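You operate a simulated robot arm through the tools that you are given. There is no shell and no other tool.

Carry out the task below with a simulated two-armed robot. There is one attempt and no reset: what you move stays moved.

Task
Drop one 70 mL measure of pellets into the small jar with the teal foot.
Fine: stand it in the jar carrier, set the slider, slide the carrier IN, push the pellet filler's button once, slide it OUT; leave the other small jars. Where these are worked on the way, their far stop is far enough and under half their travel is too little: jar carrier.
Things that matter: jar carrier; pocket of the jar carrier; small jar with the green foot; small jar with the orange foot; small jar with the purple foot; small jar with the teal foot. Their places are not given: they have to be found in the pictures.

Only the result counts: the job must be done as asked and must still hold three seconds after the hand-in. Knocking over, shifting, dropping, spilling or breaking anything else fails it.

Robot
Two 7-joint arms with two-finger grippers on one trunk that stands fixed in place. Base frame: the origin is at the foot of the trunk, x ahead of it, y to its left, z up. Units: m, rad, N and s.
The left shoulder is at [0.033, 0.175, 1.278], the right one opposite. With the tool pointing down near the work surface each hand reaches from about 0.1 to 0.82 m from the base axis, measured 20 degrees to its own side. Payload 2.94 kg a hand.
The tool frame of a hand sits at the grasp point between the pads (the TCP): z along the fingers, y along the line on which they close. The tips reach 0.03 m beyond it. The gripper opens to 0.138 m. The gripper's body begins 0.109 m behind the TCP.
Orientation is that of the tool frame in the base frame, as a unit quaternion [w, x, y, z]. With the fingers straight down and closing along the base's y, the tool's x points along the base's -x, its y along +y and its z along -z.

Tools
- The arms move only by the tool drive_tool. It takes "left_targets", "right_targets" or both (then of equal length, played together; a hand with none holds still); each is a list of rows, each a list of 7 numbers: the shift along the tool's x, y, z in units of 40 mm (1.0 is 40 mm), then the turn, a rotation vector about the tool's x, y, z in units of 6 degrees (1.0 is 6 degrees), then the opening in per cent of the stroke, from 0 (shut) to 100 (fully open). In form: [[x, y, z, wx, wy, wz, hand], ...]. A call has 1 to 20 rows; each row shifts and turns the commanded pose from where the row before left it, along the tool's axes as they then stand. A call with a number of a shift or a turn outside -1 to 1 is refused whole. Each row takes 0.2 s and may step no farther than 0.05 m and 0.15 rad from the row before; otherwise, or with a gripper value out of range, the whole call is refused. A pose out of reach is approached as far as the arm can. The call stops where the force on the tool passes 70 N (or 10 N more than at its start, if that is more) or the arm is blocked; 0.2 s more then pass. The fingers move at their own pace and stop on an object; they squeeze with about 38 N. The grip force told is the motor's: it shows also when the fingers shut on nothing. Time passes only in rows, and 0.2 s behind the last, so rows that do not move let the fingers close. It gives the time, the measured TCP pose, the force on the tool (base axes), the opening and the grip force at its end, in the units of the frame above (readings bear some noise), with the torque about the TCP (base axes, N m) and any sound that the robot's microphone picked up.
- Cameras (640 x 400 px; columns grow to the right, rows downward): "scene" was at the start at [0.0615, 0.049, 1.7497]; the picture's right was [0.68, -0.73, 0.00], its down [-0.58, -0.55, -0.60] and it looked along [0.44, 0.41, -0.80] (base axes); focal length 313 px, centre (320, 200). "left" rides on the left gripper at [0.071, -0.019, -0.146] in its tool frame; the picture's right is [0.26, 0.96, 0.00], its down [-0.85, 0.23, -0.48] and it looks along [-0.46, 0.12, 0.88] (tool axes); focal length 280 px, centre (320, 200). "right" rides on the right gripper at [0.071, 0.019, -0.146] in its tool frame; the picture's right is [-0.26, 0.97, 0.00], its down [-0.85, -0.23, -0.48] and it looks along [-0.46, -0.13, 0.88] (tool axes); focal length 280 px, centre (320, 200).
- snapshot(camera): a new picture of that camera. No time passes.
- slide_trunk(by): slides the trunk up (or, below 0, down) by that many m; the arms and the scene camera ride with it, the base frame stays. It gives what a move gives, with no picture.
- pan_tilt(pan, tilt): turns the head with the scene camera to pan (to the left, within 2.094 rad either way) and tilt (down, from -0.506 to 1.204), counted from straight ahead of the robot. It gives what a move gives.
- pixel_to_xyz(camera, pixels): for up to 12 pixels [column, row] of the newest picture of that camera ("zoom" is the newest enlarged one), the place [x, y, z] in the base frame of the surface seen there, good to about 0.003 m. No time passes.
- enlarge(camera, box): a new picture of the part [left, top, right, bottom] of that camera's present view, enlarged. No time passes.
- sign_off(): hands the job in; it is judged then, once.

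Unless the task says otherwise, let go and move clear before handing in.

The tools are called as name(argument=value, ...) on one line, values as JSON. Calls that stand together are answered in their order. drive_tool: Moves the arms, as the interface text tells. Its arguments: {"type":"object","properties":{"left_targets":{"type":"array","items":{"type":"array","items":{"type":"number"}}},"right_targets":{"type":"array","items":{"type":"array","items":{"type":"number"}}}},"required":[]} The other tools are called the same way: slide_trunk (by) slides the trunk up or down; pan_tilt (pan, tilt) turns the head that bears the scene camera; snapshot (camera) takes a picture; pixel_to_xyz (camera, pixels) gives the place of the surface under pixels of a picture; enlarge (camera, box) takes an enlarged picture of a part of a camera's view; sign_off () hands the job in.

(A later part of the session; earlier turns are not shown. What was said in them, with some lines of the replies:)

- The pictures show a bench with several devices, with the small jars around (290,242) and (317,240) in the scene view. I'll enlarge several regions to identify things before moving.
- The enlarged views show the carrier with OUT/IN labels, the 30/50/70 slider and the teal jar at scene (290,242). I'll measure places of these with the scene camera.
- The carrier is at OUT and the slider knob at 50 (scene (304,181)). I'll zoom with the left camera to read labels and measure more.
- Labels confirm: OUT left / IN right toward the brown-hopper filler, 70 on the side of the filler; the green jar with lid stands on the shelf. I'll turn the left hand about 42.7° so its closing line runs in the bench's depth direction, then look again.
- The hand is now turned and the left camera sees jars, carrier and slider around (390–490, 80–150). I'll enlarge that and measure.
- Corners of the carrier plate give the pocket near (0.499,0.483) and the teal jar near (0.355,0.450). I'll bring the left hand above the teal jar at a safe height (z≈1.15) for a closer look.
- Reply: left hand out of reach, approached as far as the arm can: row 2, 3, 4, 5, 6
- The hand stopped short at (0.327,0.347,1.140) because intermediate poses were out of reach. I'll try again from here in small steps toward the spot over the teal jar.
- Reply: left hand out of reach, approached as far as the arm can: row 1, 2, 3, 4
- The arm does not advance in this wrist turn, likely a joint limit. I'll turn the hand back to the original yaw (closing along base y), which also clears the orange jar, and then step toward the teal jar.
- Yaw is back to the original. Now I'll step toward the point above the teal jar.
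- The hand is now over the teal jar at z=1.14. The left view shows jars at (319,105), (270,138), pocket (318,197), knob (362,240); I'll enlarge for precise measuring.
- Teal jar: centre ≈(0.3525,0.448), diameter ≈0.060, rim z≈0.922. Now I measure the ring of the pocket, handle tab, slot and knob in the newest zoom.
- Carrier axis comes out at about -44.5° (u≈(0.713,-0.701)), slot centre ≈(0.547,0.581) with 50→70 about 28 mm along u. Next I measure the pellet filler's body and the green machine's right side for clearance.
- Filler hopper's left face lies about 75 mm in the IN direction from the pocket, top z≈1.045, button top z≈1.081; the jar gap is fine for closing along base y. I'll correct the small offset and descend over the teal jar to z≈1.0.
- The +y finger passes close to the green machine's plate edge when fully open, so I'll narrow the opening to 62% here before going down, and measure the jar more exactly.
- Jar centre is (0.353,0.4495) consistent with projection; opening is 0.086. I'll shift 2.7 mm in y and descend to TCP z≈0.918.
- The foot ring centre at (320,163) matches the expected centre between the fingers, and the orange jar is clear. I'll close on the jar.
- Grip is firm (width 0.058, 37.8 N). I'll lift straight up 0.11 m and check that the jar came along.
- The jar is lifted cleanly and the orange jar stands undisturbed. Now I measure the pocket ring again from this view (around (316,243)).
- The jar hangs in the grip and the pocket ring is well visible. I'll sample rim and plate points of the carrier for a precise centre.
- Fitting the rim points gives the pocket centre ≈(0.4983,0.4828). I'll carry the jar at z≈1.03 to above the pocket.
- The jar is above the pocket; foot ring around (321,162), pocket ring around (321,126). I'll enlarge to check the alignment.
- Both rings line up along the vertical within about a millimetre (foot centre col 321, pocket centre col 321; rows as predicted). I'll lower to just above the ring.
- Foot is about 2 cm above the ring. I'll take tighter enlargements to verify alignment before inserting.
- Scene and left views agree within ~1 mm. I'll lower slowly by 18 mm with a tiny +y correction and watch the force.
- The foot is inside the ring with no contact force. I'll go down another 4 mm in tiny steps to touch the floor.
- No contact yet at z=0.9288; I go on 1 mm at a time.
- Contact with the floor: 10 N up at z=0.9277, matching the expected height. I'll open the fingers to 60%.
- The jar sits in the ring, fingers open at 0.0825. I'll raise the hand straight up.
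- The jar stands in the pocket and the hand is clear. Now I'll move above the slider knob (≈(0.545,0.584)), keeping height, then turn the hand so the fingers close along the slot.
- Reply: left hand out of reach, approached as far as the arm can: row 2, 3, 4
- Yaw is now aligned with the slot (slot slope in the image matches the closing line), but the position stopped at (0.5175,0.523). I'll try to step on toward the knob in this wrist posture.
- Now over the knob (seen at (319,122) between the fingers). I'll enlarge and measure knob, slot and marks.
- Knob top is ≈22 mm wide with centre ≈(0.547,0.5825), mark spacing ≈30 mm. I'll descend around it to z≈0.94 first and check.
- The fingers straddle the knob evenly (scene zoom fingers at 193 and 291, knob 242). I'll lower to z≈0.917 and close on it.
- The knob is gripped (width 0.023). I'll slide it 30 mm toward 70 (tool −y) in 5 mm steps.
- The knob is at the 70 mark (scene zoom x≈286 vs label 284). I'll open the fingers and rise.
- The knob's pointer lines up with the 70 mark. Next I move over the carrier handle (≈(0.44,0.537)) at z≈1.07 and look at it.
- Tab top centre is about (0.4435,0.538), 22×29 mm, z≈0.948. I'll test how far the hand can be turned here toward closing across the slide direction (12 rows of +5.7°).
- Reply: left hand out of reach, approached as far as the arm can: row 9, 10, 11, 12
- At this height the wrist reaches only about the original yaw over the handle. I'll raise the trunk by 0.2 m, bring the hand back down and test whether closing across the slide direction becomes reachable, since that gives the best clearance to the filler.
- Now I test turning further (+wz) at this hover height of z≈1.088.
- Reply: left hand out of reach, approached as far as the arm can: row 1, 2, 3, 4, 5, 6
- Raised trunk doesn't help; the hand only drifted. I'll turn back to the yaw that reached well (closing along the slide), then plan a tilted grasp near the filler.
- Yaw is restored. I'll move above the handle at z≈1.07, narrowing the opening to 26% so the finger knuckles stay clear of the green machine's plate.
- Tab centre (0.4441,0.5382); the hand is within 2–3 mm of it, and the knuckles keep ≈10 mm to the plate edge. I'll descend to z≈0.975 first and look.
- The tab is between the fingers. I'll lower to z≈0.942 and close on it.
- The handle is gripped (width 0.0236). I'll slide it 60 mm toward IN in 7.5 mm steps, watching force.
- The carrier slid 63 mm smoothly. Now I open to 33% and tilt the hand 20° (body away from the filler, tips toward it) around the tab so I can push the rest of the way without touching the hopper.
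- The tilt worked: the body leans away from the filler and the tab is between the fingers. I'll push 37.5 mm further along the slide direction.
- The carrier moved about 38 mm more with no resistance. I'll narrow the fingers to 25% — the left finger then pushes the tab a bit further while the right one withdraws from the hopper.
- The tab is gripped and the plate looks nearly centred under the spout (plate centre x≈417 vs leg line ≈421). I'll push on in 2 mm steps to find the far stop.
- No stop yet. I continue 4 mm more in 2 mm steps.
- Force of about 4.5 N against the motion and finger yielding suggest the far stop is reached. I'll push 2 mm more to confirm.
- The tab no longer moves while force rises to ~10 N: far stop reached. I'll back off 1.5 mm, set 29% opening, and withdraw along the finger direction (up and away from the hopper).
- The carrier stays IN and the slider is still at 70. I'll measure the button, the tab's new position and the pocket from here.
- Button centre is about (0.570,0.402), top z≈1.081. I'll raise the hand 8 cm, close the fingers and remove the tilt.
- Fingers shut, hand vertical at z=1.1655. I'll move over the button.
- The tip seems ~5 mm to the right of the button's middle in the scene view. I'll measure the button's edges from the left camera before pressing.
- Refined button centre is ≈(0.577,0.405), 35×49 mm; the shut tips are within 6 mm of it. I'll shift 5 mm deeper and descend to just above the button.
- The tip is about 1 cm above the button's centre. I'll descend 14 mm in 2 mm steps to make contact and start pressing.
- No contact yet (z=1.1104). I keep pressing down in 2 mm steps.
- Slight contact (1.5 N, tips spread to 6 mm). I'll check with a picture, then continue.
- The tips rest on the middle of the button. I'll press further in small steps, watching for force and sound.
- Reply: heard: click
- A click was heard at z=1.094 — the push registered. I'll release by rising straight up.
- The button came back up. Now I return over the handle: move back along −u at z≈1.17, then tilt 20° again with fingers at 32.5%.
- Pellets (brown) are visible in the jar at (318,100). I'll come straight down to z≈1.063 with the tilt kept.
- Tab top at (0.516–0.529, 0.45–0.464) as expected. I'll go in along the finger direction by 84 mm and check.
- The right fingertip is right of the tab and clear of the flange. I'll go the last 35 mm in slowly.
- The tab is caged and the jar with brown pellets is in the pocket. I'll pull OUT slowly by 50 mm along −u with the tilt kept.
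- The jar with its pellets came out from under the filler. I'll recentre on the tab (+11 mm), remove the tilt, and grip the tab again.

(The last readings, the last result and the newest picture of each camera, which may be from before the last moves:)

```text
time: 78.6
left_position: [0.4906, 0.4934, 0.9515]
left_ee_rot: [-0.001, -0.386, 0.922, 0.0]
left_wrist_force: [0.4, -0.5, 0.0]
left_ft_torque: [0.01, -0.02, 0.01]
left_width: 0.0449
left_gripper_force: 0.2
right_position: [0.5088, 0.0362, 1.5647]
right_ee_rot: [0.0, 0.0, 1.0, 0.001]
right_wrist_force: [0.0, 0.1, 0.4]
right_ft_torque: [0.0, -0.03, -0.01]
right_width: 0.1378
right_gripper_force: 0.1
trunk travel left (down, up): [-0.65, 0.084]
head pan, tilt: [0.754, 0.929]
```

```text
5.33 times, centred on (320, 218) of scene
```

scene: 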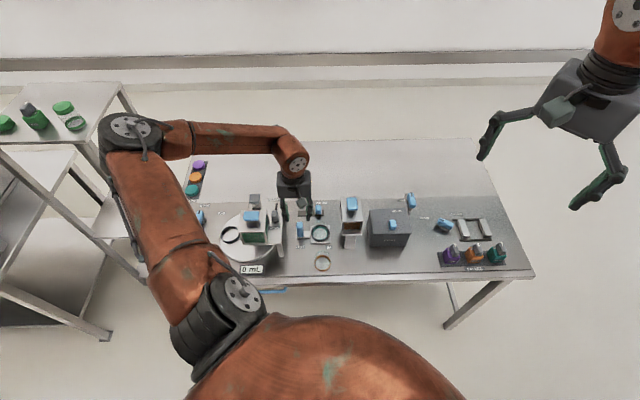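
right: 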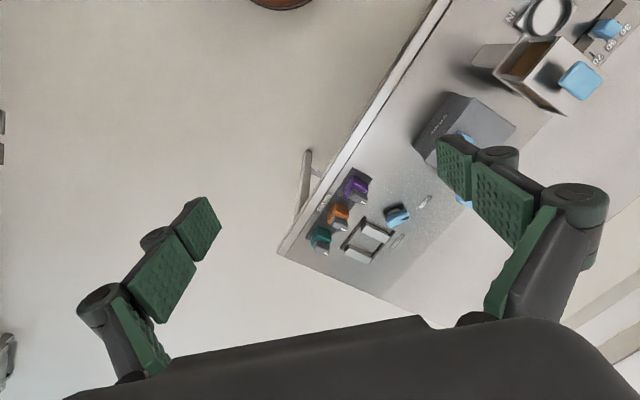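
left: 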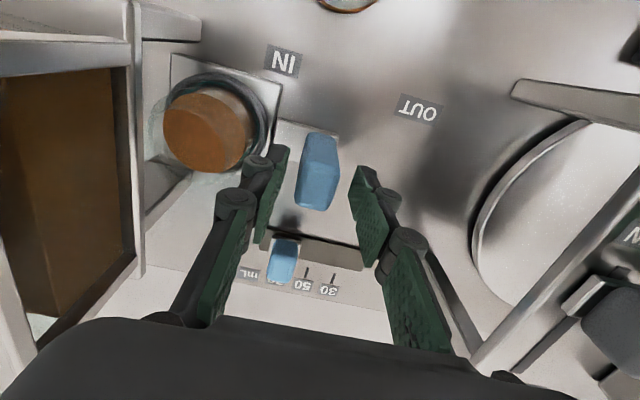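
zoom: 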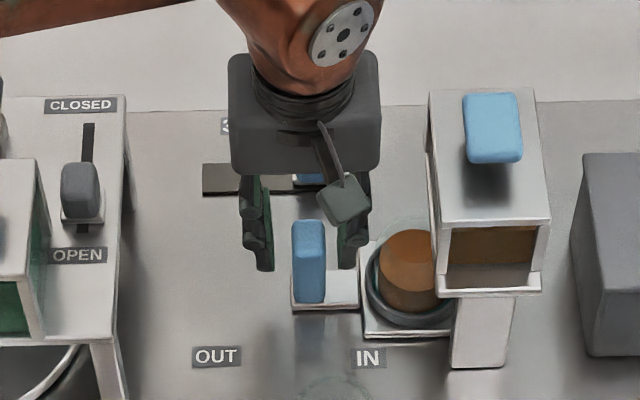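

Hand is vertical with the tab between the fingers. I'll close on the tab, then pull OUT 60 mm.

drive_tool(left_targets=[[0, 0, 0, 0, 0, 0, 20], [0, 0, 0, 0, 0, 0, 10], [0, 0, 0, 0, 0, 0, 10], [0, 0.06, 0, 0, 0, 0, 10], [0, 0.1, 0, 0, 0, 0, 10], [0, 0.13, 0, 0, 0, 0, 10], [0, 0.15, 0, 0, 0, 0, 10], [0, 0.15, 0, 0, 0, 0, 10], [0, 0.15, 0, 0, 0, 0, 10], [0, 0.15, 0, 0, 0, 0, 10], [0, 0.15, 0, 0, 0, 0, 10], [0, 0.15, 0, 0, 0, 0, 10], [0, 0.13, 0, 0, 0, 0, 10], [0, 0.1, 0, 0, 0, 0, 10], [0, 0.06, 0, 0, 0, 0, 10], [0, 0, 0, 0, 0, 0, 10]])

snapshot(camera="left")

enlarge(camera="scene", box=[260, 180, 380, 255])

```text
time: 82.0
left_position: [0.4488, 0.5338, 0.9502]
left_ee_rot: [0.001, -0.386, 0.923, -0.001]
left_wrist_force: [5.1, 5.5, 4.6]
left_ft_torque: [0.3, -0.32, -0.49]
left_width: 0.0236
left_gripper_force: 44.7
right_position: [0.5092, 0.036, 1.5649]
right_ee_rot: [0.0, -0.001, 1.0, 0.0]
right_wrist_force: [-0.4, 0.1, 0.5]
right_ft_torque: [0.0, 0.02, -0.02]
right_width: 0.1379
right_gripper_force: 0.0
trunk travel left (down, up): [-0.65, 0.084]
head pan, tilt: [0.754, 0.929]
```

```text
taken
```

left: 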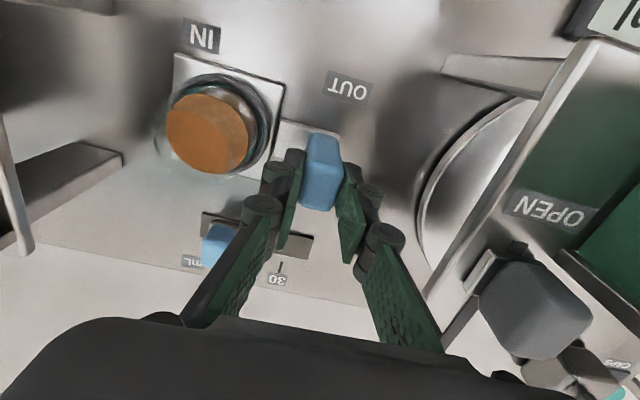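

```text
5.33 times, centred on (320, 218) of scene
```

zoom: 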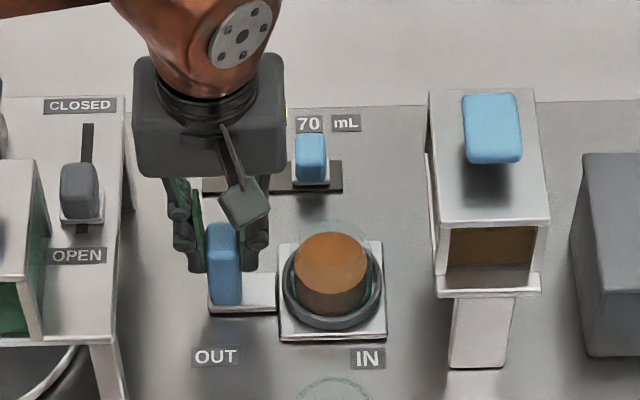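

About 7 mm remain to the original OUT place. I'll pull on in 2 mm steps to the stop.

drive_tool(left_targets=[[0, 0.05, 0, 0, 0, 0, 10], [0, 0.05, 0, 0, 0, 0, 10], [0, 0.05, 0, 0, 0, 0, 10], [0, 0, 0, 0, 0, 0, 10]])

```text
time: 83.0
left_position: [0.4438, 0.5392, 0.9501]
left_ee_rot: [0.0, -0.386, 0.923, 0.0]
left_wrist_force: [4.0, 7.3, 5.5]
left_ft_torque: [0.46, -0.38, -0.5]
left_width: 0.0236
left_gripper_force: 45.1
right_position: [0.5082, 0.0367, 1.5643]
right_ee_rot: [-0.001, 0.001, 1.0, 0.0]
right_wrist_force: [-0.3, -0.2, 0.0]
right_ft_torque: [-0.01, -0.03, 0.02]
right_width: 0.138
right_gripper_force: 0.0
trunk travel left (down, up): [-0.65, 0.084]
head pan, tilt: [0.754, 0.929]
```

That is the original OUT position within 1 mm. I'll pull 2 mm more to make sure it's against the stop.

drive_tool(left_targets=[[0, 0.05, 0, 0, 0, 0, 10], [0, 0, 0, 0, 0, 0, 10]])

```text
time: 83.6
left_position: [0.4432, 0.5397, 0.9513]
left_ee_rot: [0.001, -0.386, 0.922, -0.001]
left_wrist_force: [6.5, 6.0, 4.3]
left_ft_torque: [0.43, -0.46, -0.4]
left_width: 0.0237
left_gripper_force: 45.4
right_position: [0.5093, 0.035, 1.5641]
right_ee_rot: [-0.001, 0.0, 1.0, 0.0]
right_wrist_force: [0.5, -0.2, -1.2]
right_ft_torque: [-0.02, 0.01, -0.01]
right_width: 0.1381
right_gripper_force: 0.1
trunk travel left (down, up): [-0.65, 0.084]
head pan, tilt: [0.754, 0.929]
```

drive_tool(left_targets=[[0, 0.06, 0, 0, 0, 0, 10], [0, 0, 0, 0, 0, 0, 10]])

enlarge(camera="scene", box=[260, 180, 380, 255])

```text
time: 84.2
left_position: [0.4426, 0.5405, 0.9519]
left_ee_rot: [0.001, -0.385, 0.923, -0.002]
left_wrist_force: [11.8, 1.8, 0.9]
left_ft_torque: [0.17, -0.59, -0.32]
left_width: 0.0237
left_gripper_force: 44.5
right_position: [0.5107, 0.0355, 1.564]
right_ee_rot: [-0.001, 0.0, 1.0, 0.0]
right_wrist_force: [-0.3, 0.1, -0.4]
right_ft_torque: [0.01, -0.03, 0.0]
right_width: 0.1377
right_gripper_force: 0.1
trunk travel left (down, up): [-0.65, 0.084]
head pan, tilt: [0.754, 0.929]
```

```text
5.33 times, centred on (320, 218) of scene
```

zoom: 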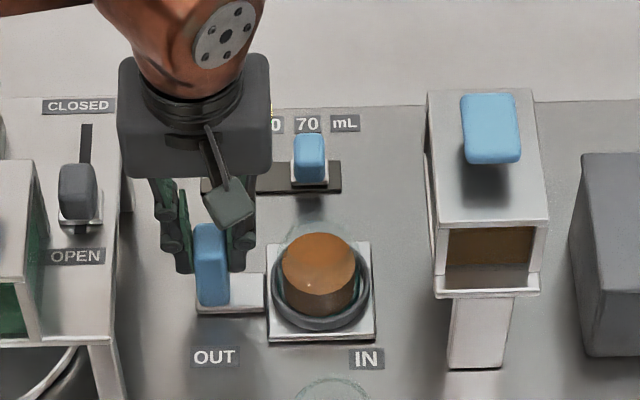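

Resistance of ~7 N along the slide: the OUT stop is reached. I'll relax slightly, open to 26% and rise straight up.

drive_tool(left_targets=[[0, -0.04, 0, 0, 0, 0, 10], [0, 0, 0, 0, 0, 0, 20], [0, 0, 0, 0, 0, 0, 26], [0, 0, 0, 0, 0, 0, 26], [0, 0, -0.2, 0, 0, 0, 26], [0, 0, -0.5, 0, 0, 0, 26], [0, 0, -0.8, 0, 0, 0, 26], [0, 0, -0.8, 0, 0, 0, 26], [0, 0, -0.8, 0, 0, 0, 26], [0, 0, -0.8, 0, 0, 0, 26], [0, 0, 0, 0, 0, 0, 26]])

snapshot(camera="left")

enlarge(camera="scene", box=[260, 180, 380, 255])

```text
time: 86.6
left_position: [0.4432, 0.5408, 1.1076]
left_ee_rot: [0.001, -0.385, 0.923, -0.001]
left_wrist_force: [0.0, 0.5, -0.4]
left_ft_torque: [0.01, 0.0, 0.02]
left_width: 0.0356
left_gripper_force: 0.0
right_position: [0.5098, 0.0358, 1.5648]
right_ee_rot: [-0.001, 0.0, 1.0, 0.001]
right_wrist_force: [-0.4, -0.2, 0.3]
right_ft_torque: [0.04, 0.01, -0.01]
right_width: 0.1379
right_gripper_force: 0.1
trunk travel left (down, up): [-0.65, 0.084]
head pan, tilt: [0.754, 0.929]
```

```text
taken
```

left: 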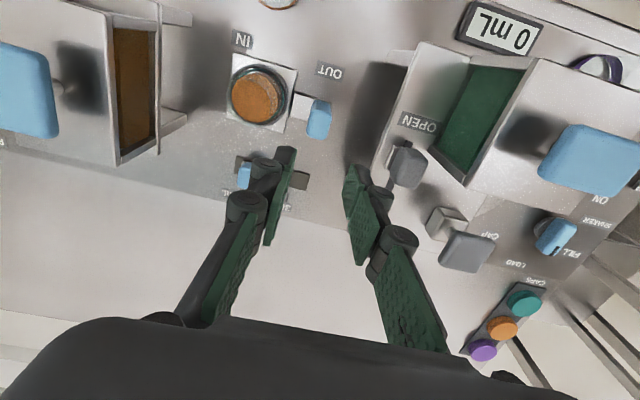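

```text
5.33 times, centred on (320, 218) of scene
```

zoom: 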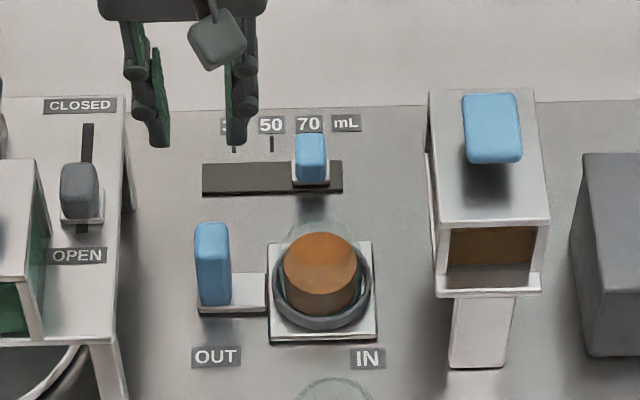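

The carrier is OUT with the filled jar in it, slider at 70, nothing spilled. I'll retreat the hand up and back, then do a last check.

drive_tool(left_targets=[[0, 0, -0.6, 0, 0, 0, 26], [0, 0, -0.8, 0, 0, 0, 26], [0, 0, -0.6, 0, 0, 0, 26], [0.4, 0, 0, 0, 0, 0, 26], [0.6, 0, 0, 0, 0, 0, 26], [0.6, 0, 0, 0, 0, 0, 26], [0.4, 0, 0, 0, 0, 0, 26], [0, 0, 0, 0, 0, 0, 26]])

snapshot(camera="scene")

enlarge(camera="scene", box=[190, 180, 390, 290])

snapshot(camera="left")

```text
time: 88.4
left_position: [0.3865, 0.4821, 1.1873]
left_ee_rot: [0.0, -0.386, 0.922, -0.001]
left_wrist_force: [0.5, -0.9, 1.0]
left_ft_torque: [0.03, -0.01, 0.01]
left_width: 0.0359
left_gripper_force: 0.1
right_position: [0.51, 0.0359, 1.5653]
right_ee_rot: [0.0, 0.0, 1.0, 0.0]
right_wrist_force: [0.5, -0.5, -0.1]
right_ft_torque: [-0.05, 0.01, 0.02]
right_width: 0.1382
right_gripper_force: 0.0
trunk travel left (down, up): [-0.65, 0.084]
head pan, tilt: [0.754, 0.929]
```

```text
taken
```

scene: 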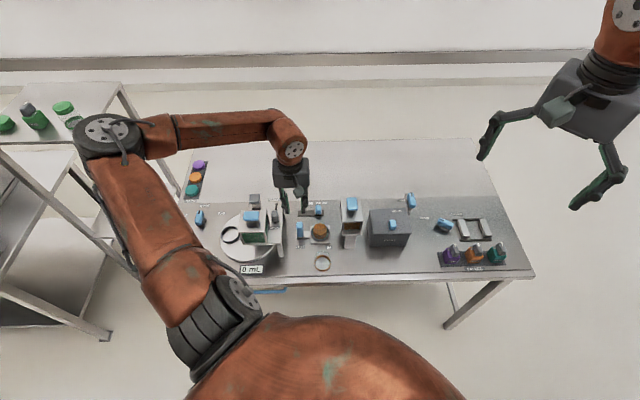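

```text
3.20 times, centred on (290, 235) of scene
```

zoom: 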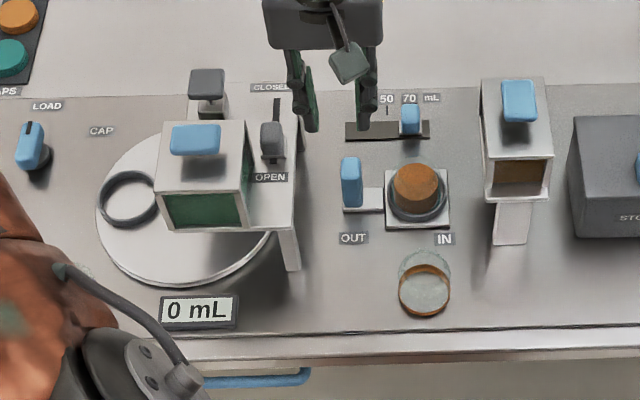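

```text
taken
```

left: 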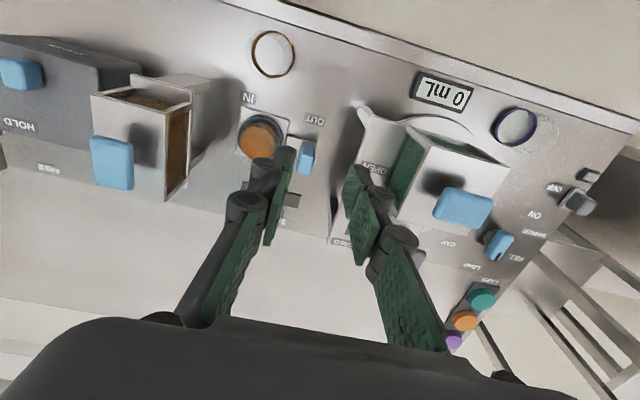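

The filled teal-foot jar stands in the carrier at OUT. The slider is at 70, the orange and purple jars on the bench and the green one on the shelf are undisturbed, and both hands are clear. I hand in.

sign_off()

```text
The job is handed in.
```

The teal-foot jar now holds one measure of pellets, dispensed with the slider at 70. It stands in the jar carrier, which is back at its OUT stop.

- **Filling:** I slid the carrier to its far IN stop and pushed the pellet filler's button once. A click was heard, and pellets showed in the jar afterwards. The filled volume itself was not read out anywhere, so the 70 mL rests on the slider setting.
- **Other jars:** In the last pictures the orange, purple and green-foot jars stood undisturbed, and I saw no spilled pellets.
- **Hands:** Both hands were clear of everything when I handed the job in. The trunk is still 0.2 m higher than where it started.
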